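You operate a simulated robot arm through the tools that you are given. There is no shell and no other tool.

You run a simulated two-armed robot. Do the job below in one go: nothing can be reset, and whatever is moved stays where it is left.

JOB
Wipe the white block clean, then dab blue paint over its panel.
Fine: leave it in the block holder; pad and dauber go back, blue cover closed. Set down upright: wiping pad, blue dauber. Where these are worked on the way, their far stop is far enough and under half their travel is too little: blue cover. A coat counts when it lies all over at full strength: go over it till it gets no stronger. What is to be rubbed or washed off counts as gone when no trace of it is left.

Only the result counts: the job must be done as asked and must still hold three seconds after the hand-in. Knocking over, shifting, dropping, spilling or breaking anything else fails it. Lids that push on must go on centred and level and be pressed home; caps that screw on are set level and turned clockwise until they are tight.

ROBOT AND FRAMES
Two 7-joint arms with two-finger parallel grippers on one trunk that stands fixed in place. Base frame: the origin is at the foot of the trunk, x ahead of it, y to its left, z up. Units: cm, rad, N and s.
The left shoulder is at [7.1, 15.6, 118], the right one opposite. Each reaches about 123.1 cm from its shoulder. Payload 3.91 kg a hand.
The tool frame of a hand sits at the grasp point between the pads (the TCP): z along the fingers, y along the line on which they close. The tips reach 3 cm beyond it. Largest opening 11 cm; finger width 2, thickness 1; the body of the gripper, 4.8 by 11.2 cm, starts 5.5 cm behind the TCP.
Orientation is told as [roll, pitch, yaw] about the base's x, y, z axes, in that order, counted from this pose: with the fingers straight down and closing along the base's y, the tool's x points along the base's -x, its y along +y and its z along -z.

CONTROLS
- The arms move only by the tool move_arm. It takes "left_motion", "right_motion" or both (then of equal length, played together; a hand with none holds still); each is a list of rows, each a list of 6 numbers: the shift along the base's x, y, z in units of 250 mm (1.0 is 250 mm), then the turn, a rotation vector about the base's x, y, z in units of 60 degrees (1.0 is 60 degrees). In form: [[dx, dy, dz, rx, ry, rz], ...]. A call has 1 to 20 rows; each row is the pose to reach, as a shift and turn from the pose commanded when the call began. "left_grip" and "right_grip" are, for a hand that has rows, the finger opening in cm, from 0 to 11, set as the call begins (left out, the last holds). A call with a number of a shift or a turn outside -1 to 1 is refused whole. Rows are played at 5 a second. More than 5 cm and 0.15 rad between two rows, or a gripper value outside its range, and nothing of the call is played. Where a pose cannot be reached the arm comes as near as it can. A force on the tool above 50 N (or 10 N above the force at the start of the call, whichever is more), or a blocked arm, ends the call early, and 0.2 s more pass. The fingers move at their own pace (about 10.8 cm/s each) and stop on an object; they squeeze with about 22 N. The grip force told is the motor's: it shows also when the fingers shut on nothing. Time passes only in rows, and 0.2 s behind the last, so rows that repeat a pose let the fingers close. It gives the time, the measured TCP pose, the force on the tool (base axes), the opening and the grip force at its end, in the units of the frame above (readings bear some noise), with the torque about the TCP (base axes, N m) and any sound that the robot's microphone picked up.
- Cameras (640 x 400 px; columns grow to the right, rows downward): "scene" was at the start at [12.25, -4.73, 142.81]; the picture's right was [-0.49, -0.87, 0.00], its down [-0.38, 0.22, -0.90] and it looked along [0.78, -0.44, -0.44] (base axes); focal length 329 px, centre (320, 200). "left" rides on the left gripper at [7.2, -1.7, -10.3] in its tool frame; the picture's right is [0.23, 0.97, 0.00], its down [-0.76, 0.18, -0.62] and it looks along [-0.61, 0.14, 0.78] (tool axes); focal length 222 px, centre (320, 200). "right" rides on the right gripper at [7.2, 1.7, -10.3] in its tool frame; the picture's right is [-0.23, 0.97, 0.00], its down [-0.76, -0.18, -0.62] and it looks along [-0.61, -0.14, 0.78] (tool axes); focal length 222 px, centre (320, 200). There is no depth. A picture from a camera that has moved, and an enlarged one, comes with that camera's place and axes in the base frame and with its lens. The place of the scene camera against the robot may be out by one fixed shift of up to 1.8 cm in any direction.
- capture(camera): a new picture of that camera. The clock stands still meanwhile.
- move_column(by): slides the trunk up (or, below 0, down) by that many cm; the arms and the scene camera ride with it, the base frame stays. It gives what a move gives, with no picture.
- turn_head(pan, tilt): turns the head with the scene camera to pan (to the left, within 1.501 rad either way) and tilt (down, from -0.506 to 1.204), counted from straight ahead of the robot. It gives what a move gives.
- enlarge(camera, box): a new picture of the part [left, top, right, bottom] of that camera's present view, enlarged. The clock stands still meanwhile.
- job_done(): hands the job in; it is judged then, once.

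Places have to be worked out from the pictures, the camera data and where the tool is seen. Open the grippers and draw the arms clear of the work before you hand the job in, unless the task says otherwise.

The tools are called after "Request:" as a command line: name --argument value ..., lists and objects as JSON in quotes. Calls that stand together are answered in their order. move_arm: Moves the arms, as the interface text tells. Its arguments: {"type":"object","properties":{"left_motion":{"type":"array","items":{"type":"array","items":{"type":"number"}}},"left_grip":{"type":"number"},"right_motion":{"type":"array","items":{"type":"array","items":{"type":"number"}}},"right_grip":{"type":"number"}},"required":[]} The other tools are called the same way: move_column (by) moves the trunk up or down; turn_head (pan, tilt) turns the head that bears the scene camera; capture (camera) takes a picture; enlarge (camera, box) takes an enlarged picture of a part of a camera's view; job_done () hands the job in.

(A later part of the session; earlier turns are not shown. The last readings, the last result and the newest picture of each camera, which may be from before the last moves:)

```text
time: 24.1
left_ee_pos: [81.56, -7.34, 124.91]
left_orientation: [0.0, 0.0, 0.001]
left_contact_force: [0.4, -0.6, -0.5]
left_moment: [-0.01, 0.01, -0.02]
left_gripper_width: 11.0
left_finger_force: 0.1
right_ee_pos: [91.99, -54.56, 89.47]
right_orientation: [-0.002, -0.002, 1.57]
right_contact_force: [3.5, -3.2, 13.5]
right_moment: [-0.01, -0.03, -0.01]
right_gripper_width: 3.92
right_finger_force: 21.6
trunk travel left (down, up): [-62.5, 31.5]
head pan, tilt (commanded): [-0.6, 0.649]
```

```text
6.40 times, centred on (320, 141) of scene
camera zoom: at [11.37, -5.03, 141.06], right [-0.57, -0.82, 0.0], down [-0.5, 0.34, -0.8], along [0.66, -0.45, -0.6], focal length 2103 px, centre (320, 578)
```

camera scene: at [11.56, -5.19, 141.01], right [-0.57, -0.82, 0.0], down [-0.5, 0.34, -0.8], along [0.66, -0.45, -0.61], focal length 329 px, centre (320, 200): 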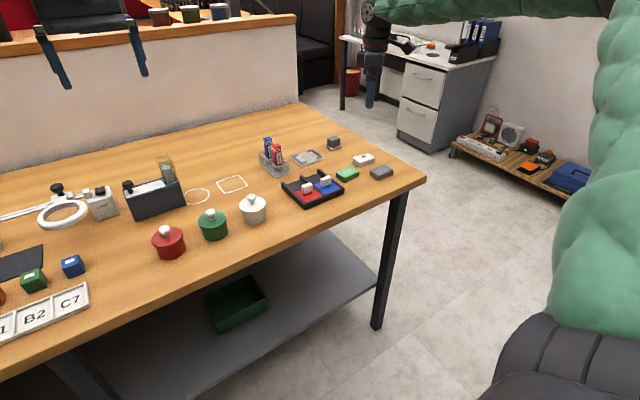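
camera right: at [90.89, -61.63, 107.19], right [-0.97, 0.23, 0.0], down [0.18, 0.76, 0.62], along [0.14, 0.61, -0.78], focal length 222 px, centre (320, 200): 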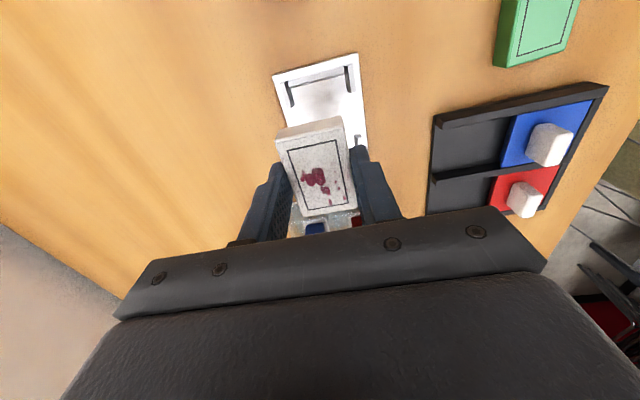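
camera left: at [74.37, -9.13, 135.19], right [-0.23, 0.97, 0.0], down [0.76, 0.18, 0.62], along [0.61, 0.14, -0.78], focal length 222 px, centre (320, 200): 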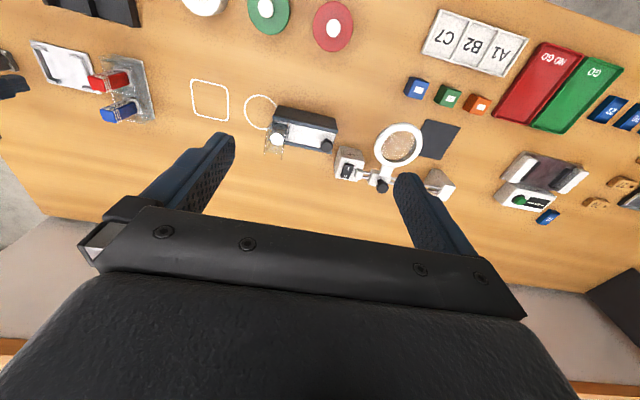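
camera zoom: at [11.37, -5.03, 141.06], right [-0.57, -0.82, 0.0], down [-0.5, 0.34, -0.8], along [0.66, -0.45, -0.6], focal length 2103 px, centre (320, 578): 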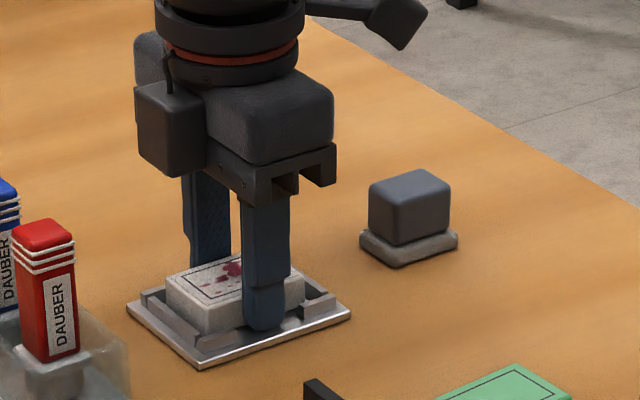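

Contact at z≈89.47 shows the block seated inside the brackets. I release and rise straight up.

Request:
move_arm --right_motion '[[0, 0, 0.004, 0, 0, 0], [0, 0, 0.004, 0, 0, 0], [0, 0, 0.004, 0, 0, 0]]' --right_grip 6.5

Request:
move_arm --right_motion '[[0, 0, 0.04, 0, 0, 0], [0, 0, 0.12, 0, 0, 0], [0, 0, 0.24, 0, 0, 0], [0, 0, 0.4, 0, 0, 0], [0, 0, 0.5, 0, 0, 0]]'

Request:
capture --camera "right"

Request:
enlarge --camera "right" --box '[220, 20, 420, 145]'

```text
time: 24.9
left_ee_pos: [81.65, -7.39, 124.85]
left_orientation: [0.001, -0.001, 0.0]
left_contact_force: [-0.3, -0.3, -0.1]
left_moment: [-0.01, -0.03, 0.03]
left_gripper_width: 11.03
left_finger_force: 0.1
right_ee_pos: [92.07, -54.49, 89.4]
right_orientation: [0.0, 0.0, 1.57]
right_contact_force: [3.8, 1.1, 11.0]
right_moment: [0.07, 0.29, 0.09]
right_gripper_width: 6.29
right_finger_force: 0.1
trunk travel left (down, up): [-62.5, 31.5]
head pan, tilt (commanded): [-0.6, 0.649]
```

```text
time: 26.1
left_ee_pos: [81.59, -7.38, 124.8]
left_orientation: [0.0, -0.001, 0.0]
left_contact_force: [0.7, 0.7, 0.5]
left_moment: [-0.01, 0.0, -0.02]
left_gripper_width: 11.01
left_finger_force: 0.1
right_ee_pos: [92.02, -54.42, 101.99]
right_orientation: [0.001, 0.001, 1.57]
right_contact_force: [-0.2, -0.6, -0.5]
right_moment: [0.0, 0.01, 0.0]
right_gripper_width: 6.49
right_finger_force: 0.1
trunk travel left (down, up): [-62.5, 31.5]
head pan, tilt (commanded): [-0.6, 0.649]
```

```text
taken
camera right: at [90.33, -61.86, 112.41], right [-0.97, 0.23, 0.0], down [0.18, 0.76, 0.62], along [0.14, 0.61, -0.78], focal length 222 px, centre (320, 200)
```

right: 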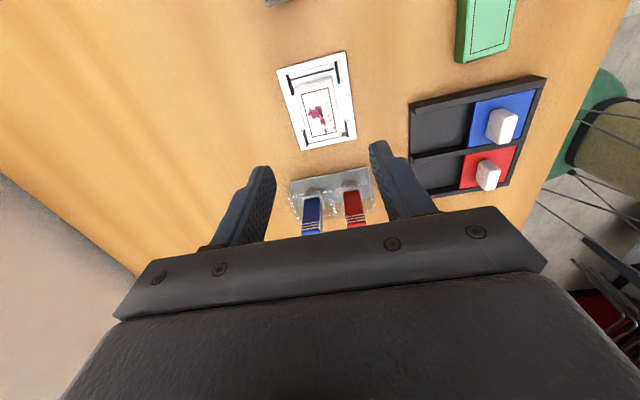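

```text
3.20 times, centred on (320, 82) of right
camera zoom: at [90.33, -61.86, 112.41], right [-0.97, 0.23, 0.0], down [0.18, 0.76, 0.62], along [0.14, 0.61, -0.78], focal length 711 px, centre (320, 576)
```

zoom: 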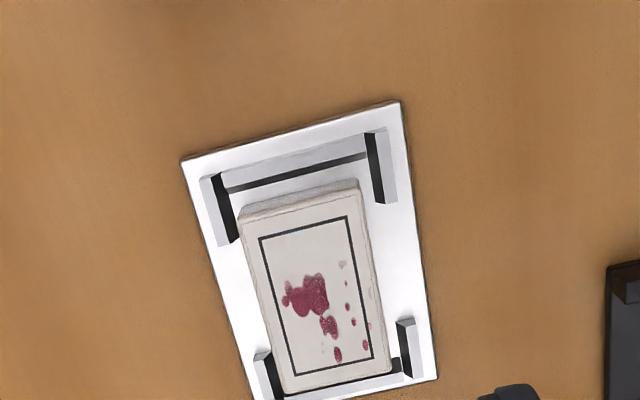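

The block rests in the holder, panel centre ≈ (92.1,−54.7), top z≈88.3. Next I move above the wiping pad to measure it.

Request:
move_arm --right_motion '[[0.01, -0.1, 0, 0, 0, 0], [0.02, -0.22, 0, 0, 0, 0], [0.03, -0.34, 0, 0, 0, 0], [0.048, -0.468, 0, 0, 0, 0], [0.048, -0.468, 0, 0, 0, 0]]'

Request:
capture --camera "right"

Request:
enlarge --camera "right" --box '[240, 60, 400, 160]'

Request:
enlarge --camera "scene" --box '[290, 110, 390, 172]'

```text
time: 27.3
left_ee_pos: [81.66, -7.43, 124.97]
left_orientation: [0.001, 0.0, -0.001]
left_contact_force: [0.1, -0.5, -0.7]
left_moment: [0.06, 0.0, 0.0]
left_gripper_width: 11.03
left_finger_force: 0.1
right_ee_pos: [93.42, -66.36, 101.98]
right_orientation: [-0.001, 0.0, 1.57]
right_contact_force: [0.0, -0.8, -0.2]
right_moment: [0.02, 0.02, 0.0]
right_gripper_width: 6.52
right_finger_force: 0.1
trunk travel left (down, up): [-62.5, 31.5]
head pan, tilt (commanded): [-0.6, 0.649]
```

```text
taken
camera right: at [91.63, -73.59, 112.39], right [-0.97, 0.23, 0.0], down [0.18, 0.76, 0.62], along [0.14, 0.61, -0.78], focal length 222 px, centre (320, 200)
```

right: 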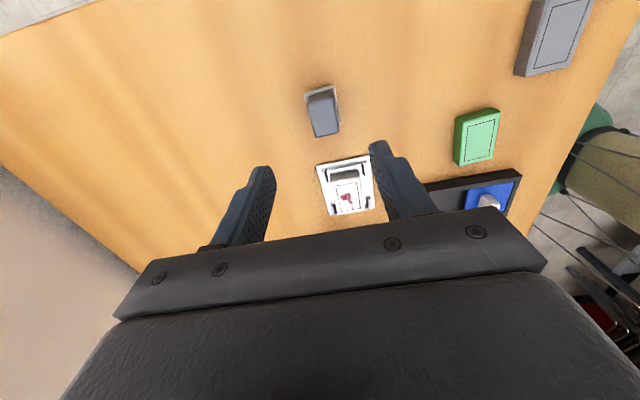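

```text
4.00 times, centred on (320, 110) of right
camera zoom: at [91.63, -73.59, 112.39], right [-0.97, 0.23, 0.0], down [0.18, 0.76, 0.62], along [0.14, 0.61, -0.78], focal length 888 px, centre (320, 560)
```

zoom: 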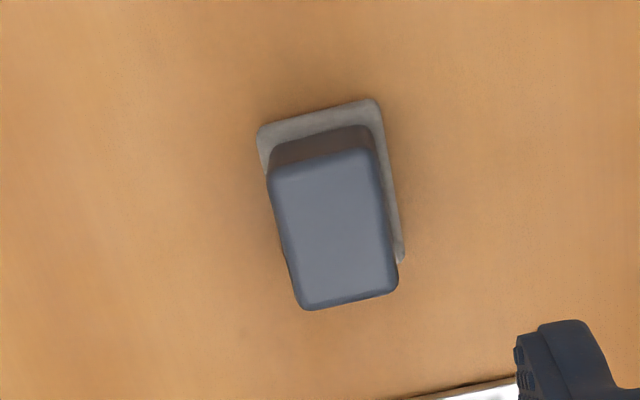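

```text
6.40 times, centred on (340, 141) of scene
camera zoom: at [11.44, -5.07, 141.04], right [-0.57, -0.82, 0.0], down [-0.5, 0.34, -0.8], along [0.66, -0.45, -0.6], focal length 2103 px, centre (192, 578)
```

zoom: 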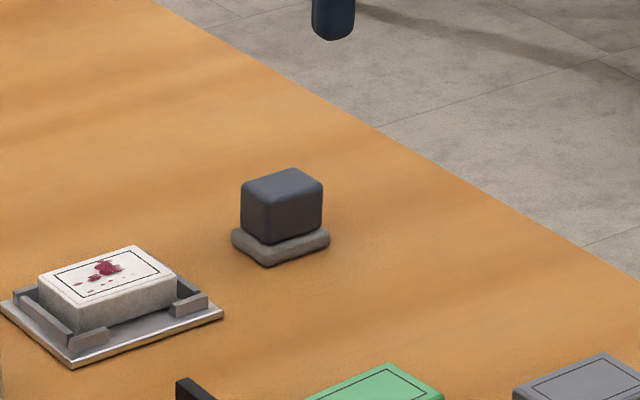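

The pad's handle is ≈2.5×3.5 cm, centred (92.95,−66.15), top z≈89.7. I descend around the handle with the fingers closing along x.

Request:
move_arm --right_motion '[[-0.019, 0.008, -0.08, 0, 0, 0], [-0.019, 0.008, -0.2, 0, 0, 0], [-0.019, 0.008, -0.32, 0, 0, 0], [-0.019, 0.008, -0.42, 0, 0, 0], [-0.019, 0.008, -0.46, 0, 0, 0], [-0.019, 0.008, -0.46, 0, 0, 0]]' --right_grip 6

Request:
enlarge --camera "right" --box '[200, 60, 440, 210]'

Request:
enlarge --camera "scene" --box '[290, 100, 390, 162]'

```text
time: 28.7
left_ee_pos: [81.73, -7.45, 124.7]
left_orientation: [0.001, 0.001, 0.0]
left_contact_force: [0.4, -0.1, 0.6]
left_moment: [0.01, -0.01, 0.0]
left_gripper_width: 11.01
left_finger_force: 0.0
right_ee_pos: [92.64, -66.12, 90.3]
right_orientation: [0.0, -0.001, 1.572]
right_contact_force: [0.7, -0.2, -0.4]
right_moment: [0.02, -0.02, 0.02]
right_gripper_width: 5.97
right_finger_force: 0.0
trunk travel left (down, up): [-62.5, 31.5]
head pan, tilt (commanded): [-0.6, 0.649]
```

```text
2.67 times, centred on (320, 135) of right
camera zoom: at [91.03, -73.45, 100.84], right [-0.97, 0.23, 0.0], down [0.18, 0.76, 0.62], along [0.14, 0.61, -0.78], focal length 592 px, centre (320, 373)
```

zoom: 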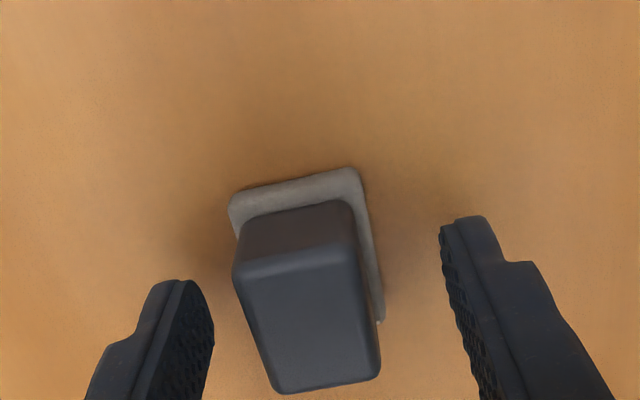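

```text
6.40 times, centred on (340, 131) of scene
camera zoom: at [11.44, -5.12, 141.03], right [-0.57, -0.82, 0.0], down [-0.5, 0.34, -0.8], along [0.66, -0.45, -0.61], focal length 2103 px, centre (192, 642)
```

zoom: 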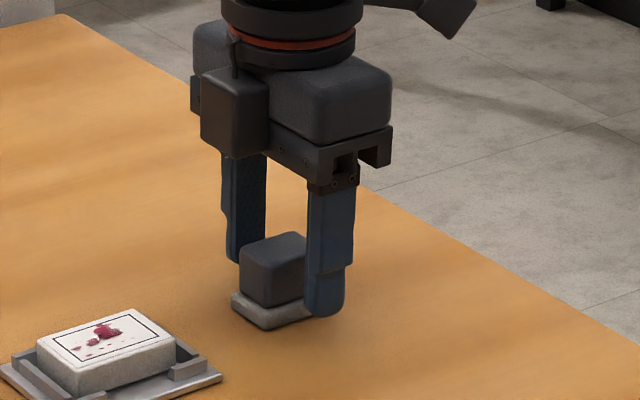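

The hand sits about 0.3 cm too far toward −x; I centre it and close on the handle.

Request:
move_arm --right_motion '[[0.013, 0, 0, 0, 0, 0], [0.013, 0, 0, 0, 0, 0]]'

Request:
move_arm --right_motion '[[0, 0, 0, 0, 0, 0], [0, 0, 0, 0, 0, 0], [0, 0, 0, 0, 0, 0], [0, 0, 0, 0, 0, 0]]' --right_grip 0

Request:
enlarge --camera "right" --box '[200, 60, 440, 210]'

```text
time: 29.3
left_ee_pos: [81.67, -7.31, 124.83]
left_orientation: [-0.002, 0.001, 0.0]
left_contact_force: [-0.4, 0.5, -0.3]
left_moment: [0.0, 0.02, 0.0]
left_gripper_width: 11.0
left_finger_force: 0.0
right_ee_pos: [92.86, -65.9, 90.51]
right_orientation: [0.0, 0.0, 1.572]
right_contact_force: [0.7, 0.0, 0.3]
right_moment: [0.0, -0.05, 0.0]
right_gripper_width: 5.97
right_finger_force: 0.0
right hand out of reach, approached as far as the arm can: row 1, 2
trunk travel left (down, up): [-62.5, 31.5]
head pan, tilt (commanded): [-0.6, 0.649]
```

```text
time: 30.3
left_ee_pos: [81.69, -7.37, 124.83]
left_orientation: [0.001, 0.002, -0.002]
left_contact_force: [0.3, 0.1, 0.5]
left_moment: [0.02, 0.02, -0.01]
left_gripper_width: 11.0
left_finger_force: 0.0
right_ee_pos: [92.91, -66.02, 90.57]
right_orientation: [0.001, 0.0, 1.569]
right_contact_force: [0.7, -1.0, 0.0]
right_moment: [-0.04, 0.02, -0.02]
right_gripper_width: 2.72
right_finger_force: 22.4
trunk travel left (down, up): [-62.5, 31.5]
head pan, tilt (commanded): [-0.6, 0.649]
```

```text
2.67 times, centred on (320, 135) of right
camera zoom: at [91.15, -73.34, 100.98], right [-0.97, 0.23, 0.0], down [0.18, 0.76, 0.62], along [0.14, 0.61, -0.78], focal length 592 px, centre (320, 373)
```

zoom: 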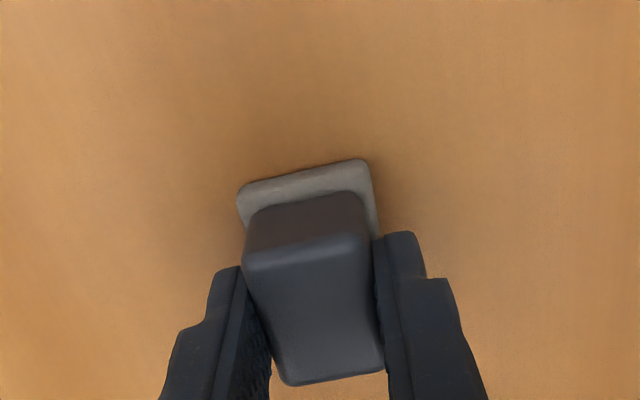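

Pad gripped (2.7 cm, 22 N); its location is right at the arm's reach but fine. I lift it and carry it over the block.

Request:
move_arm --right_motion '[[0, 0, 0.02, 0, 0, 0], [0, 0, 0.06, 0, 0, 0], [0, 0, 0.12, 0, 0, 0], [0, 0, 0.2, 0, 0, 0], [-0.005, 0.06, 0.24, 0, 0, 0], [-0.01, 0.16, 0.24, 0, 0, 0], [-0.02, 0.26, 0.24, 0, 0, 0], [-0.03, 0.36, 0.24, 0, 0, 0], [-0.035, 0.43, 0.24, 0, 0, 0], [-0.035, 0.455, 0.24, 0, 0, 0], [-0.035, 0.455, 0.24, 0, 0, 0]]'

Request:
enlarge --camera "right" --box '[200, 20, 440, 170]'

Request:
enlarge --camera "scene" --box '[270, 90, 390, 165]'

```text
time: 32.7
left_ee_pos: [81.68, -7.4, 124.75]
left_orientation: [0.001, 0.003, -0.001]
left_contact_force: [-0.6, 0.0, 0.0]
left_moment: [0.01, -0.01, -0.03]
left_gripper_width: 11.01
left_finger_force: 0.1
right_ee_pos: [92.05, -54.58, 96.57]
right_orientation: [-0.001, 0.0, 1.571]
right_contact_force: [0.4, 0.3, -0.4]
right_moment: [0.01, -0.03, 0.01]
right_gripper_width: 2.7
right_finger_force: 21.8
trunk travel left (down, up): [-62.5, 31.5]
head pan, tilt (commanded): [-0.6, 0.649]
```

```text
2.67 times, centred on (320, 95) of right
camera zoom: at [90.24, -61.92, 106.99], right [-0.97, 0.23, 0.0], down [0.18, 0.76, 0.62], along [0.14, 0.61, -0.78], focal length 592 px, centre (320, 480)
```

zoom: 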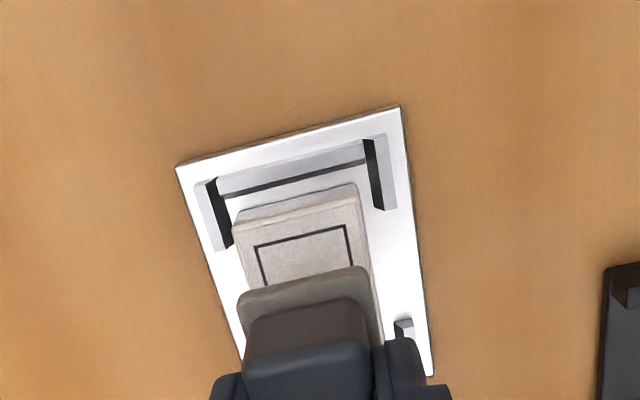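

```text
5.33 times, centred on (330, 128) of scene
camera zoom: at [11.46, -5.09, 141.03], right [-0.57, -0.82, 0.0], down [-0.5, 0.34, -0.8], along [0.66, -0.45, -0.61], focal length 1752 px, centre (267, 587)
```

zoom: 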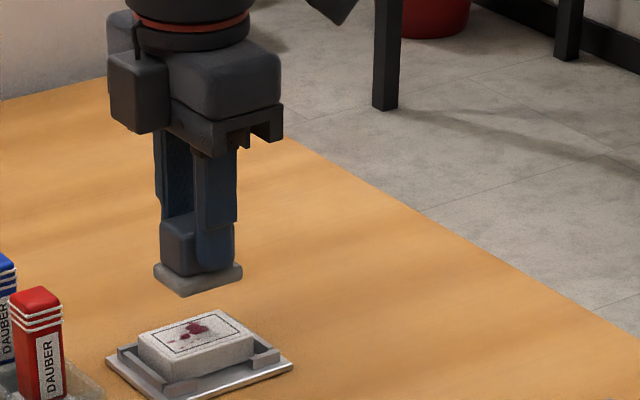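

Pad is held level over the block. I lower it until it contacts the panel (expected TCP z ≈ 92.9).

Request:
move_arm --right_motion '[[0, 0, -0.03, 0, 0, 0], [0, 0, -0.08, 0, 0, 0], [0, 0, -0.12, 0, 0, 0], [0, 0, -0.135, 0, 0, 0], [0, 0, -0.14, 0, 0, 0], [0, 0, -0.144, 0, 0, 0], [0, 0, -0.148, 0, 0, 0], [0, 0, -0.152, 0, 0, 0], [0, 0, -0.152, 0, 0, 0]]'

```text
time: 34.7
left_ee_pos: [81.73, -7.33, 124.79]
left_orientation: [0.0, 0.001, 0.001]
left_contact_force: [0.3, 0.8, 0.8]
left_moment: [0.02, 0.0, 0.01]
left_gripper_width: 10.97
left_finger_force: 0.1
right_ee_pos: [91.82, -54.68, 92.86]
right_orientation: [0.0, -0.002, 1.572]
right_contact_force: [2.2, -2.7, 9.0]
right_moment: [-0.07, -0.08, 0.03]
right_gripper_width: 2.71
right_finger_force: 22.3
trunk travel left (down, up): [-62.5, 31.5]
head pan, tilt (commanded): [-0.6, 0.649]
```

Contact with ~9 N. I rub back and forth over the whole top.

Request:
move_arm --right_motion '[[0.01, 0.03, 0, 0, 0, 0], [0.01, 0.06, 0, 0, 0, 0], [0.01, 0, 0, 0, 0, 0], [0.01, -0.06, 0, 0, 0, 0], [0.03, -0.06, 0, 0, 0, 0], [0.03, 0, 0, 0, 0, 0], [0.03, 0.06, 0, 0, 0, 0], [-0.015, 0.06, 0, 0, 0, 0], [-0.015, 0, 0, 0, 0, 0], [-0.015, -0.06, 0, 0, 0, 0], [0.01, -0.06, 0, 0, 0, 0], [0.01, 0, 0, 0, 0, 0], [0.01, 0.06, 0, 0, 0, 0], [0.035, 0.06, 0, 0, 0, 0], [0.035, 0, 0, 0, 0, 0], [0.035, -0.06, 0, 0, 0, 0], [-0.015, -0.06, 0, 0, 0, 0], [-0.015, 0, 0, 0, 0, 0], [-0.015, 0.06, 0, 0, 0, 0], [0.01, 0, 0, 0, 0, 0]]'

```text
time: 38.9
left_ee_pos: [81.58, -7.23, 124.79]
left_orientation: [0.0, 0.0, 0.001]
left_contact_force: [-0.8, 0.5, 0.9]
left_moment: [0.01, -0.03, 0.0]
left_gripper_width: 11.02
left_finger_force: 0.1
right_ee_pos: [92.15, -54.39, 92.8]
right_orientation: [0.001, 0.0, 1.572]
right_contact_force: [-1.5, 3.5, 9.6]
right_moment: [0.2, 0.04, -0.01]
right_gripper_width: 2.68
right_finger_force: 22.3
trunk travel left (down, up): [-62.5, 31.5]
head pan, tilt (commanded): [-0.6, 0.649]
```

Contact force stayed around 9 N. I do a second pass with a bit more reach, then lift to inspect.

Request:
move_arm --right_motion '[[0, 0.05, 0, 0, 0, 0], [0.02, 0.05, 0, 0, 0, 0], [0.02, -0.01, 0, 0, 0, 0], [0.02, -0.07, 0, 0, 0, 0], [-0.02, -0.07, 0, 0, 0, 0], [-0.02, -0.01, 0, 0, 0, 0], [-0.02, 0.05, 0, 0, 0, 0], [0.0, 0.05, 0, 0, 0, 0], [0.0, -0.01, 0, 0, 0, 0], [0.0, -0.07, 0, 0, 0, 0], [0.03, -0.07, 0, 0, 0, 0], [0.03, -0.01, 0, 0, 0, 0], [0.03, 0.05, 0, 0, 0, 0], [0.01, 0.0, 0, 0, 0, 0], [-0.03, 0.03, 0, 0, 0, 0], [-0.03, -0.03, 0, 0, 0, 0], [0.0, -0.03, 0.0, 0, 0, 0], [0, 0, 0.02, 0, 0, 0], [0, -0.1, 0.1, 0, 0, 0], [0, -0.25, 0.14, 0, 0, 0]]'

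Request:
enlarge --camera "scene" --box '[270, 130, 350, 180]'

Request:
capture --camera "right"

Request:
enlarge --camera "left" --box '[0, 20, 120, 95]'

```text
time: 43.1
left_ee_pos: [81.68, -7.47, 124.76]
left_orientation: [0.0, 0.001, 0.003]
left_contact_force: [-0.1, 0.4, -0.1]
left_moment: [-0.01, 0.04, 0.02]
left_gripper_width: 10.99
left_finger_force: 0.0
right_ee_pos: [92.27, -60.64, 96.11]
right_orientation: [0.001, 0.001, 1.572]
right_contact_force: [0.1, 0.5, -0.2]
right_moment: [0.02, 0.02, 0.04]
right_gripper_width: 2.7
right_finger_force: 21.9
trunk travel left (down, up): [-62.5, 31.5]
head pan, tilt (commanded): [-0.6, 0.649]
```

```text
8.00 times, centred on (310, 155) of scene
camera zoom: at [11.53, -5.12, 141.02], right [-0.56, -0.83, 0.0], down [-0.5, 0.34, -0.8], along [0.66, -0.45, -0.61], focal length 2629 px, centre (400, 560)
```

zoom: 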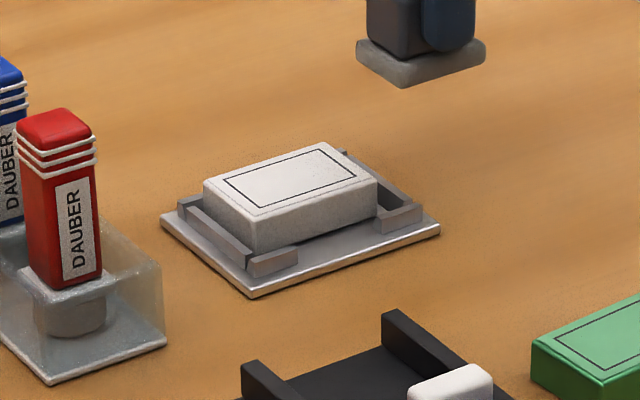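

```text
taken
camera right: at [90.65, -68.05, 106.56], right [-0.97, 0.23, 0.0], down [0.18, 0.76, 0.62], along [0.14, 0.61, -0.78], focal length 222 px, centre (320, 200)
```

right: 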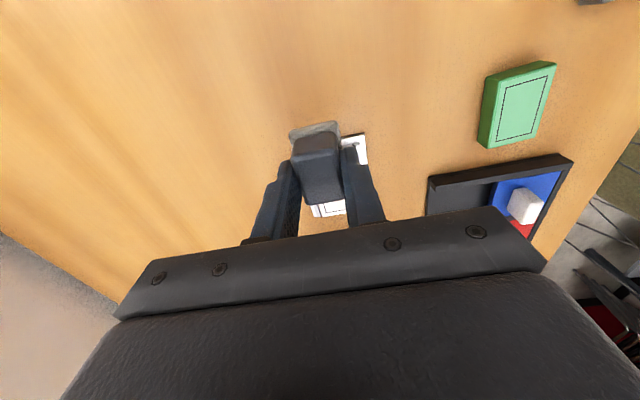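

```text
5.33 times, centred on (60, 58) of left
camera zoom: at [74.54, -9.02, 135.1], right [-0.23, 0.97, 0.0], down [0.76, 0.18, 0.62], along [0.61, 0.14, -0.78], focal length 1185 px, centre (1707, 960)
```

zoom: 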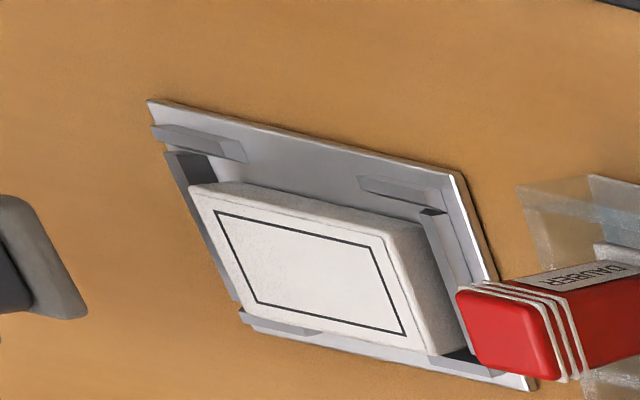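

The panel looks clean. I zoom further from both cameras to make sure no faint trace is left.

Request:
enlarge --camera "scene" --box '[293, 145, 321, 163]'

Request:
enlarge --camera "left" --box '[34, 50, 90, 90]'

```text
16.00 times, centred on (307, 154) of scene
camera zoom: at [11.53, -5.12, 141.02], right [-0.56, -0.83, 0.0], down [-0.5, 0.34, -0.8], along [0.66, -0.45, -0.61], focal length 5257 px, centre (528, 936)
```

zoom: 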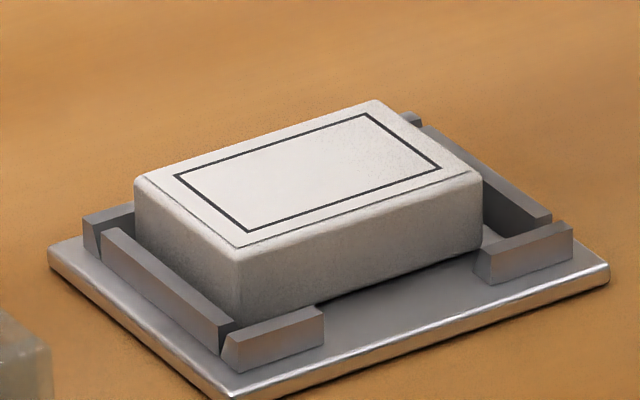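

```text
10.00 times, centred on (62, 70) of left
camera zoom: at [74.54, -9.02, 135.1], right [-0.23, 0.97, 0.0], down [0.76, 0.18, 0.62], along [0.61, 0.14, -0.78], focal length 2221 px, centre (2900, 1500)
```

zoom: 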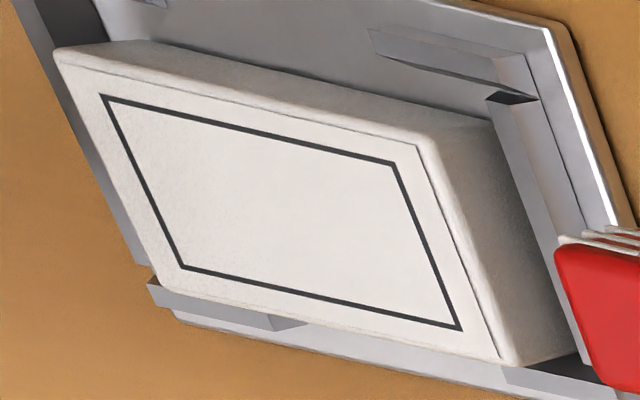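

No trace remains. I now return the pad to its original spot, lowering slowly to the table.

Request:
move_arm --right_motion '[[0.004, -0.06, 0, 0, 0, 0], [0.01, -0.14, 0, 0, 0, 0], [0.018, -0.2, -0.02, 0, 0, 0], [0.018, -0.212, -0.08, 0, 0, 0], [0.018, -0.212, -0.15, 0, 0, 0], [0.018, -0.212, -0.19, 0, 0, 0], [0.018, -0.212, -0.205, 0, 0, 0], [0.018, -0.212, -0.205, 0, 0, 0]]'

Request:
enlarge --camera "scene" --box '[290, 100, 390, 162]'

```text
time: 44.9
left_ee_pos: [81.57, -7.34, 124.66]
left_orientation: [-0.001, 0.002, 0.0]
left_contact_force: [-0.3, 0.1, 0.9]
left_moment: [0.0, -0.01, -0.01]
left_gripper_width: 10.97
left_finger_force: 0.0
right_ee_pos: [92.64, -66.04, 91.05]
right_orientation: [-0.001, -0.001, 1.57]
right_contact_force: [-0.3, 0.5, -0.5]
right_moment: [0.01, -0.01, 0.03]
right_gripper_width: 2.72
right_finger_force: 21.9
trunk travel left (down, up): [-62.5, 31.5]
head pan, tilt (commanded): [-0.6, 0.649]
```

```text
6.40 times, centred on (340, 131) of scene
camera zoom: at [11.46, -5.09, 141.03], right [-0.57, -0.82, 0.0], down [-0.5, 0.34, -0.8], along [0.66, -0.45, -0.61], focal length 2103 px, centre (192, 642)
```

zoom: 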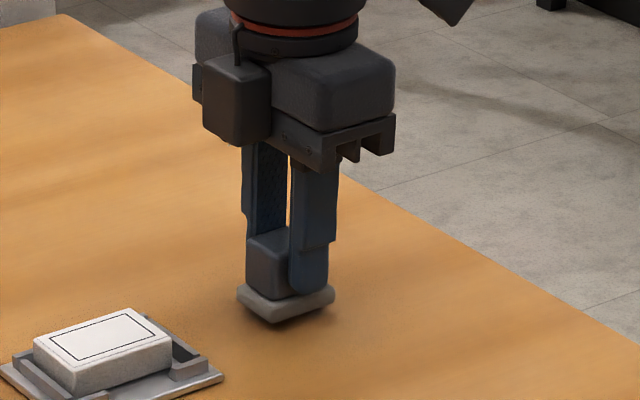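

Pad is ~0.5 cm above the table. I lower in 1 mm steps until contact.

Request:
move_arm --right_motion '[[0, 0, -0.006, 0, 0, 0], [0, 0, -0.012, 0, 0, 0], [0, 0, -0.018, 0, 0, 0], [0, 0, -0.022, 0, 0, 0], [0, 0, -0.022, 0, 0, 0]]'

```text
time: 46.1
left_ee_pos: [81.73, -7.41, 124.85]
left_orientation: [-0.001, 0.0, -0.001]
left_contact_force: [0.1, 0.2, 0.4]
left_moment: [-0.02, 0.01, 0.01]
left_gripper_width: 10.96
left_finger_force: 0.1
right_ee_pos: [92.6, -66.08, 90.49]
right_orientation: [0.0, 0.0, 1.571]
right_contact_force: [0.1, -0.1, 0.1]
right_moment: [0.01, -0.02, 0.01]
right_gripper_width: 2.69
right_finger_force: 22.3
trunk travel left (down, up): [-62.5, 31.5]
head pan, tilt (commanded): [-0.6, 0.649]
```

Request:
move_arm --right_motion '[[0, 0, -0.004, 0, 0, 0], [0, 0, -0.004, 0, 0, 0]]'

```text
time: 46.7
left_ee_pos: [81.6, -7.4, 124.65]
left_orientation: [0.001, -0.001, 0.001]
left_contact_force: [0.5, -0.4, -0.5]
left_moment: [0.02, -0.01, -0.01]
left_gripper_width: 10.98
left_finger_force: 0.0
right_ee_pos: [92.62, -66.14, 90.52]
right_orientation: [0.001, 0.0, 1.571]
right_contact_force: [0.8, -0.1, 3.2]
right_moment: [-0.04, 0.0, -0.01]
right_gripper_width: 2.71
right_finger_force: 21.8
trunk travel left (down, up): [-62.5, 31.5]
head pan, tilt (commanded): [-0.6, 0.649]
```

Light contact (≈3 N) – the pad is on the table. I release it and rise.

Request:
move_arm --right_motion '[[0, 0, -0.001, 0, 0, 0], [0, 0, -0.001, 0, 0, 0], [0, 0, -0.001, 0, 0, 0]]' --right_grip 5.5

Request:
move_arm --right_motion '[[0, 0, 0.04, 0, 0, 0], [0, 0, 0.12, 0, 0, 0], [0, 0, 0.24, 0, 0, 0], [-0.05, 0.05, 0.36, 0, 0, 0], [-0.1, 0.1, 0.46, 0, 0, 0]]'

Request:
enlarge --camera "scene" --box '[260, 120, 380, 195]'

Request:
capture --camera "right"

```text
time: 47.5
left_ee_pos: [81.77, -7.43, 124.75]
left_orientation: [0.0, 0.003, 0.0]
left_contact_force: [0.1, -0.7, -0.8]
left_moment: [-0.01, 0.02, 0.02]
left_gripper_width: 11.03
left_finger_force: 0.0
right_ee_pos: [92.71, -66.09, 90.47]
right_orientation: [-0.001, 0.0, 1.571]
right_contact_force: [-0.4, -0.7, -0.1]
right_moment: [0.02, 0.0, -0.01]
right_gripper_width: 5.48
right_finger_force: 0.0
trunk travel left (down, up): [-62.5, 31.5]
head pan, tilt (commanded): [-0.6, 0.649]
```

```text
time: 48.7
left_ee_pos: [81.74, -7.38, 124.9]
left_orientation: [0.0, 0.0, 0.002]
left_contact_force: [0.4, -0.5, 0.7]
left_moment: [-0.02, -0.03, 0.02]
left_gripper_width: 11.0
left_finger_force: 0.1
right_ee_pos: [89.98, -63.68, 102.15]
right_orientation: [0.001, 0.001, 1.572]
right_contact_force: [0.5, 0.5, 0.4]
right_moment: [-0.01, 0.03, -0.02]
right_gripper_width: 5.51
right_finger_force: 0.1
trunk travel left (down, up): [-62.5, 31.5]
head pan, tilt (commanded): [-0.6, 0.649]
```

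```text
5.33 times, centred on (320, 158) of scene
camera zoom: at [11.37, -5.07, 141.04], right [-0.56, -0.83, 0.0], down [-0.5, 0.34, -0.8], along [0.66, -0.45, -0.6], focal length 1752 px, centre (320, 427)
```

zoom: 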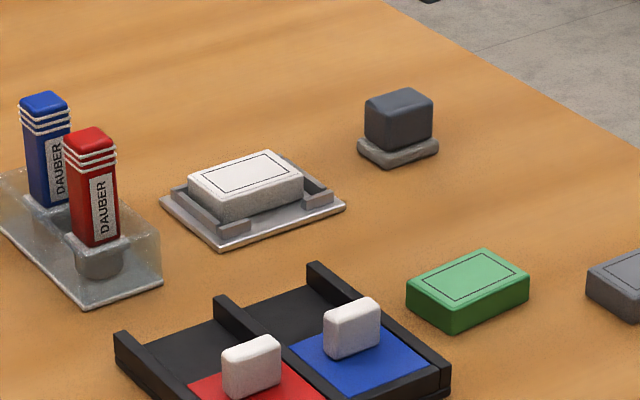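

```text
taken
camera right: at [88.33, -70.94, 112.56], right [-0.97, 0.23, 0.0], down [0.18, 0.76, 0.62], along [0.14, 0.61, -0.78], focal length 222 px, centre (320, 200)
```

right: 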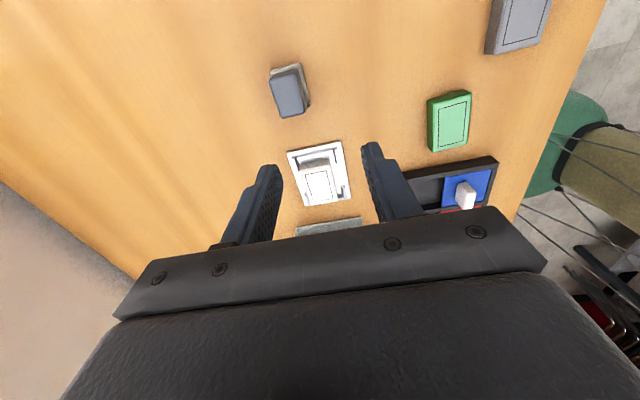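

The pad is back upright at its place. Now I move over the paint box to look at the blue cover's knob.

Request:
move_arm --right_motion '[[-0.12, 0.1, 0, 0, 0, 0], [-0.25, 0.22, 0, 0, 0, 0], [-0.38, 0.34, 0, 0, 0, 0], [-0.51, 0.46, -0.02, 0, 0, 0], [-0.62, 0.56, -0.04, 0, 0, 0], [-0.648, 0.576, -0.04, 0, 0, 0], [-0.648, 0.576, -0.04, 0, 0, 0]]'

Request:
capture --camera "right"

Request:
enlarge --camera "right" --box '[220, 20, 420, 145]'

Request:
enlarge --camera "scene" --box '[265, 150, 365, 212]'

```text
time: 50.3
left_ee_pos: [81.74, -7.5, 124.77]
left_orientation: [0.001, 0.003, 0.001]
left_contact_force: [0.7, 0.3, -0.2]
left_moment: [0.04, 0.02, 0.01]
left_gripper_width: 11.0
left_finger_force: 0.1
right_ee_pos: [73.86, -49.23, 101.02]
right_orientation: [0.001, 0.0, 1.57]
right_contact_force: [0.1, -0.1, -0.6]
right_moment: [0.01, 0.02, 0.01]
right_gripper_width: 5.51
right_finger_force: 0.0
trunk travel left (down, up): [-62.5, 31.5]
head pan, tilt (commanded): [-0.6, 0.649]
```

```text
taken
camera right: at [72.17, -56.6, 111.45], right [-0.97, 0.23, 0.0], down [0.18, 0.76, 0.62], along [0.14, 0.61, -0.78], focal length 222 px, centre (320, 200)
```

right: 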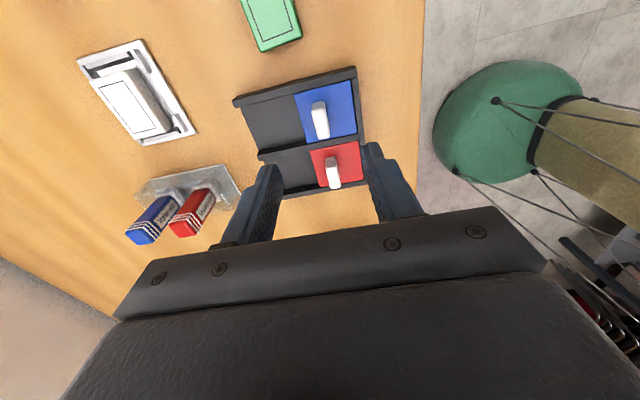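

```text
3.20 times, centred on (320, 82) of right
camera zoom: at [72.17, -56.6, 111.45], right [-0.97, 0.23, 0.0], down [0.18, 0.76, 0.62], along [0.14, 0.61, -0.78], focal length 711 px, centre (320, 576)
```

zoom: 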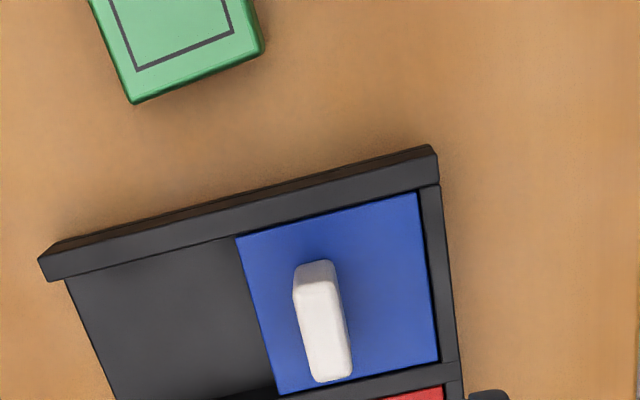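

```text
6.40 times, centred on (315, 181) of scene
camera zoom: at [11.46, -5.08, 141.03], right [-0.57, -0.82, 0.0], down [-0.5, 0.34, -0.8], along [0.66, -0.45, -0.61], focal length 2103 px, centre (352, 322)
```

zoom: 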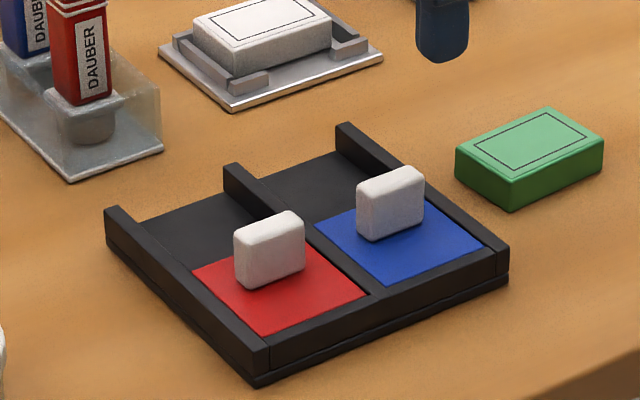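

The blue cover sits at the −x end of its track with the knob ≈ (73.8,−48.7), top z≈89.3; it slides toward +x. I lower around the knob with the fingers at 3.6 cm.

Request:
move_arm --right_motion '[[0, 0.008, -0.06, 0, 0, 0], [-0.002, 0.016, -0.18, 0, 0, 0], [-0.002, 0.016, -0.3, 0, 0, 0], [-0.002, 0.016, -0.38, 0, 0, 0], [-0.002, 0.016, -0.4, 0, 0, 0], [-0.002, 0.016, -0.4, 0, 0, 0]]' --right_grip 3.6

Request:
enlarge --camera "right" --box '[200, 60, 440, 210]'

Request:
enlarge --camera "scene" --box '[265, 140, 365, 202]'

```text
time: 51.7
left_ee_pos: [81.72, -7.42, 124.89]
left_orientation: [0.0, -0.002, 0.0]
left_contact_force: [0.5, -0.3, -0.5]
left_moment: [0.01, -0.01, 0.01]
left_gripper_width: 11.0
left_finger_force: 0.1
right_ee_pos: [73.82, -48.8, 90.97]
right_orientation: [0.001, 0.001, 1.57]
right_contact_force: [0.0, -0.4, 1.3]
right_moment: [-0.05, -0.01, -0.04]
right_gripper_width: 3.6
right_finger_force: 0.0
trunk travel left (down, up): [-62.5, 31.5]
head pan, tilt (commanded): [-0.6, 0.649]
```

```text
2.67 times, centred on (320, 135) of right
camera zoom: at [72.14, -56.23, 101.39], right [-0.97, 0.23, 0.0], down [0.18, 0.76, 0.62], along [0.14, 0.61, -0.78], focal length 592 px, centre (320, 373)
```

zoom: 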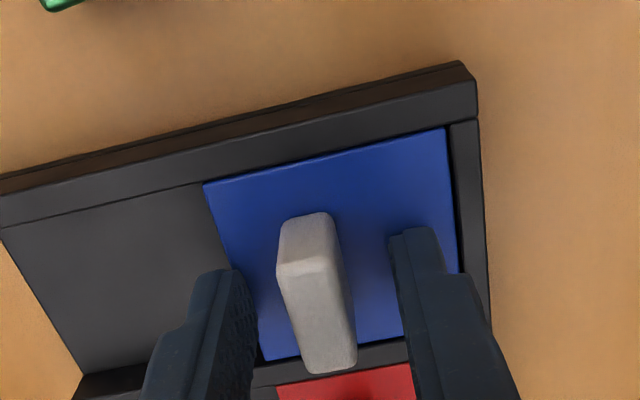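

```text
6.40 times, centred on (315, 171) of scene
camera zoom: at [11.45, -5.09, 141.03], right [-0.57, -0.82, 0.0], down [-0.5, 0.34, -0.8], along [0.66, -0.45, -0.61], focal length 2103 px, centre (352, 386)
```

zoom: 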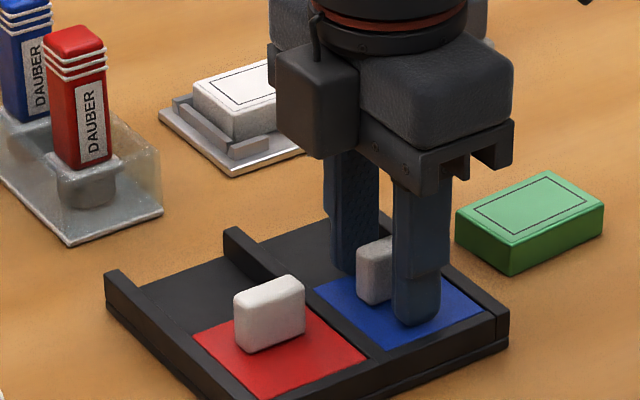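

The fingers straddle the knob well. I close on it.

Request:
move_arm --right_motion '[[0, 0, 0, 0, 0, 0], [0, 0, 0, 0, 0, 0], [0, 0, 0, 0, 0, 0], [0, 0, 0, 0, 0, 0]]' --right_grip 0

```text
time: 52.7
left_ee_pos: [81.74, -7.46, 124.81]
left_orientation: [-0.001, -0.001, 0.0]
left_contact_force: [-0.4, -0.1, -0.1]
left_moment: [-0.03, 0.0, 0.0]
left_gripper_width: 11.02
left_finger_force: 0.0
right_ee_pos: [73.81, -48.82, 91.08]
right_orientation: [-0.001, 0.001, 1.572]
right_contact_force: [-0.6, 0.6, -1.1]
right_moment: [-0.01, -0.02, -0.03]
right_gripper_width: 1.24
right_finger_force: 45.2
trunk travel left (down, up): [-62.5, 31.5]
head pan, tilt (commanded): [-0.6, 0.649]
```

Gripped at 1.24 cm. I slide the cover toward +x in small steps.

Request:
move_arm --right_motion '[[0.02, 0, 0, 0, 0, 0], [0.05, 0, 0, 0, 0, 0], [0.08, 0, 0, 0, 0, 0], [0.11, 0, 0, 0, 0, 0], [0.14, 0, 0, 0, 0, 0], [0.17, 0, 0, 0, 0, 0], [0.19, 0, 0, 0, 0, 0]]'

Request:
enlarge --camera "scene" --box '[265, 140, 365, 202]'

```text
time: 54.3
left_ee_pos: [81.76, -7.39, 124.82]
left_orientation: [-0.003, 0.003, -0.001]
left_contact_force: [-0.3, 0.9, -0.5]
left_moment: [-0.02, 0.02, 0.02]
left_gripper_width: 11.01
left_finger_force: 0.0
right_ee_pos: [78.61, -48.96, 90.93]
right_orientation: [0.002, -0.001, 1.572]
right_contact_force: [0.2, -1.6, -3.8]
right_moment: [-0.52, 0.0, -0.01]
right_gripper_width: 1.22
right_finger_force: 45.0
trunk travel left (down, up): [-62.5, 31.5]
head pan, tilt (commanded): [-0.6, 0.649]
```

```text
6.40 times, centred on (315, 171) of scene
camera zoom: at [11.48, -5.1, 141.03], right [-0.57, -0.82, 0.0], down [-0.5, 0.34, -0.8], along [0.66, -0.45, -0.61], focal length 2103 px, centre (352, 386)
```

zoom: 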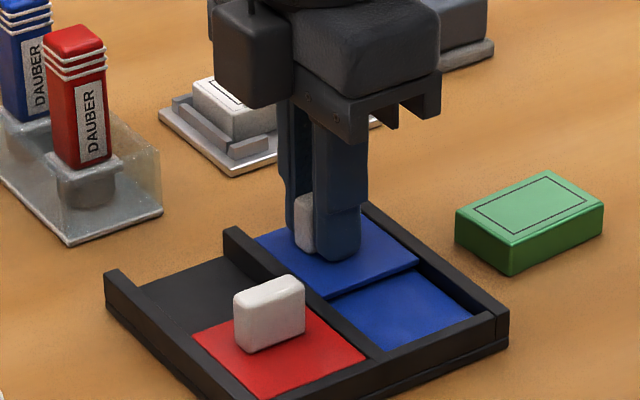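

The cover slides and reveals the blue paint. I continue until the far stop.

Request:
move_arm --right_motion '[[0.012, 0, 0, 0, 0, 0], [0.024, 0, 0, 0, 0, 0], [0.036, 0, 0, 0, 0, 0], [0.048, 0, 0, 0, 0, 0]]'

Request:
enlarge --camera "scene" --box '[265, 140, 365, 202]'

```text
time: 55.3
left_ee_pos: [81.58, -7.44, 124.9]
left_orientation: [0.0, 0.001, 0.001]
left_contact_force: [0.6, -0.6, 0.5]
left_moment: [0.02, 0.03, 0.02]
left_gripper_width: 10.99
left_finger_force: 0.1
right_ee_pos: [79.62, -48.7, 90.98]
right_orientation: [0.002, 0.001, 1.571]
right_contact_force: [-14.0, -0.5, -0.5]
right_moment: [0.03, 0.02, 0.01]
right_gripper_width: 1.25
right_finger_force: 45.0
trunk travel left (down, up): [-62.5, 31.5]
head pan, tilt (commanded): [-0.6, 0.649]
```

```text
6.40 times, centred on (315, 171) of scene
camera zoom: at [11.34, -5.11, 141.04], right [-0.57, -0.82, 0.0], down [-0.5, 0.34, -0.8], along [0.66, -0.45, -0.6], focal length 2103 px, centre (352, 386)
```

zoom: 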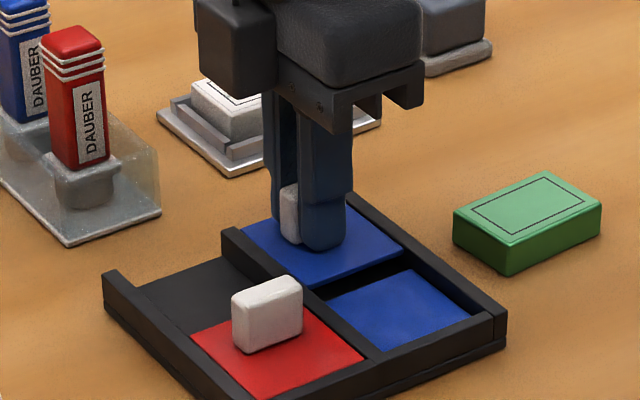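

The far stop is reached (−14 N). I relieve the push, open, and rise.

Request:
move_arm --right_motion '[[-0.005, 0, 0, 0, 0, 0], [-0.005, 0, 0, 0, 0, 0]]'

Request:
move_arm --right_motion '[[0, 0, 0, 0, 0, 0], [0, 0, 0, 0, 0, 0], [0, 0, 0.08, 0, 0, 0], [0, 0, 0.2, 0, 0, 0], [0, 0, 0.36, 0, 0, 0], [0, 0, 0.5, 0, 0, 0], [0, 0, 0.5, 0, 0, 0]]' --right_grip 3.6

Request:
capture --camera "right"

Request:
enlarge --camera "right" --box '[240, 30, 400, 130]'

```text
time: 55.9
left_ee_pos: [81.67, -7.41, 124.77]
left_orientation: [-0.001, 0.0, -0.002]
left_contact_force: [-0.1, 0.3, 0.1]
left_moment: [0.02, -0.04, 0.04]
left_gripper_width: 11.01
left_finger_force: 0.1
right_ee_pos: [79.65, -48.84, 90.98]
right_orientation: [0.003, 0.0, 1.571]
right_contact_force: [-9.3, -1.2, -4.2]
right_moment: [0.0, 0.06, 0.02]
right_gripper_width: 1.22
right_finger_force: 44.9
trunk travel left (down, up): [-62.5, 31.5]
head pan, tilt (commanded): [-0.6, 0.649]
```

```text
time: 57.5
left_ee_pos: [81.78, -7.37, 124.69]
left_orientation: [0.003, 0.003, 0.002]
left_contact_force: [0.5, -1.1, -0.4]
left_moment: [0.03, 0.0, -0.01]
left_gripper_width: 10.99
left_finger_force: 0.1
right_ee_pos: [79.9, -48.81, 103.5]
right_orientation: [0.001, 0.0, 1.57]
right_contact_force: [-0.9, -0.4, -0.5]
right_moment: [0.03, 0.01, 0.04]
right_gripper_width: 3.6
right_finger_force: 0.1
trunk travel left (down, up): [-62.5, 31.5]
head pan, tilt (commanded): [-0.6, 0.649]
```

```text
taken
camera right: at [78.12, -56.24, 113.85], right [-0.97, 0.23, 0.0], down [0.18, 0.76, 0.62], along [0.14, 0.61, -0.78], focal length 222 px, centre (320, 200)
```

right: 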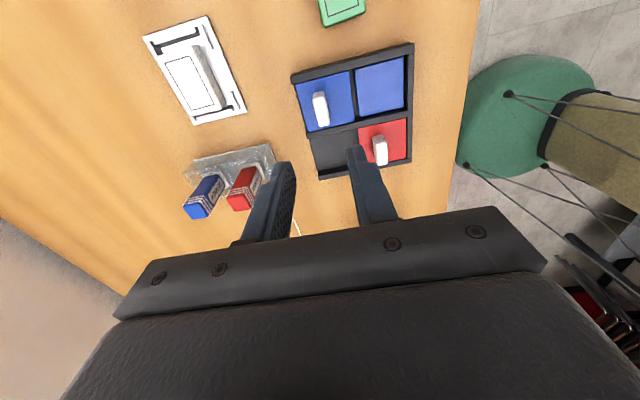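

```text
4.00 times, centred on (320, 80) of right
camera zoom: at [78.12, -56.24, 113.85], right [-0.97, 0.23, 0.0], down [0.18, 0.76, 0.62], along [0.14, 0.61, -0.78], focal length 888 px, centre (320, 680)
```

zoom: 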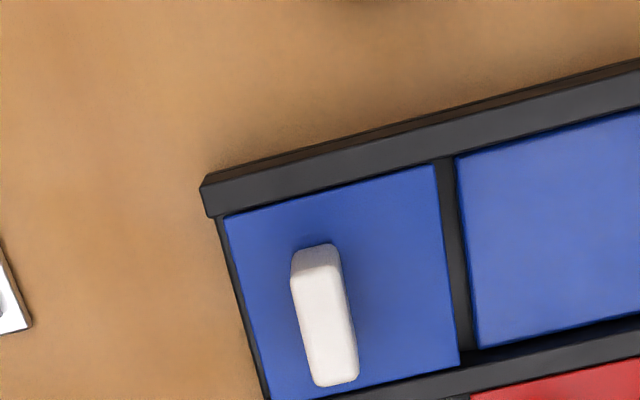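

The well with blue paint is open. Now I look closely at the dauber stand to plan the grip.

Request:
enlarge --camera "right" --box '[150, 110, 310, 230]'

Request:
enlarge --camera "left" --box '[50, 30, 170, 130]'

Request:
enlarge --camera "scene" --box '[250, 130, 310, 185]'

```text
3.33 times, centred on (230, 170) of right
camera zoom: at [78.12, -56.24, 113.85], right [-0.97, 0.23, 0.0], down [0.18, 0.76, 0.62], along [0.14, 0.61, -0.78], focal length 740 px, centre (620, 300)
```

zoom: 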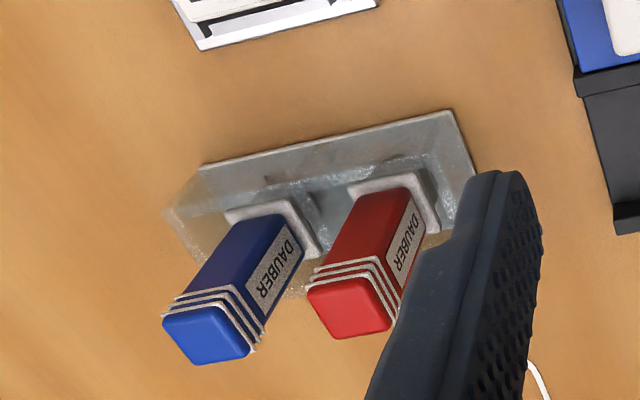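

```text
4.00 times, centred on (110, 80) of left
camera zoom: at [74.52, -9.07, 135.11], right [-0.23, 0.97, 0.0], down [0.76, 0.18, 0.62], along [0.61, 0.14, -0.78], focal length 888 px, centre (1160, 680)
```

zoom: 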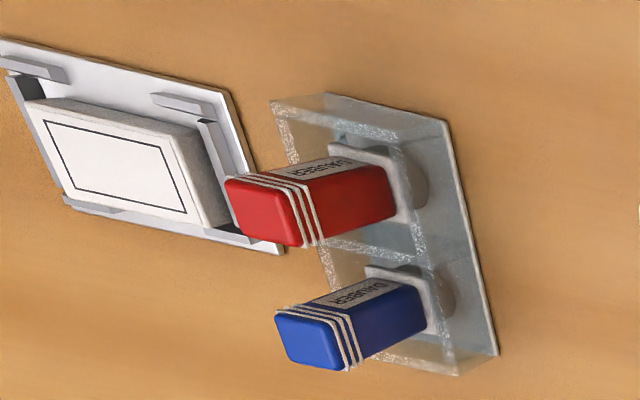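

```text
7.27 times, centred on (280, 158) of scene
camera zoom: at [11.51, -5.12, 141.02], right [-0.57, -0.82, 0.0], down [-0.5, 0.34, -0.8], along [0.66, -0.45, -0.61], focal length 2390 px, centre (611, 509)
```

zoom: 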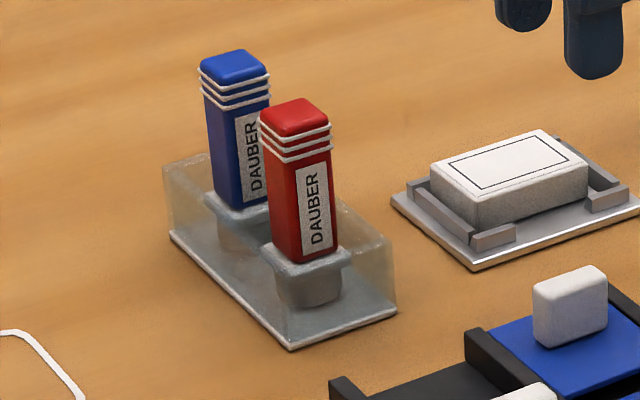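

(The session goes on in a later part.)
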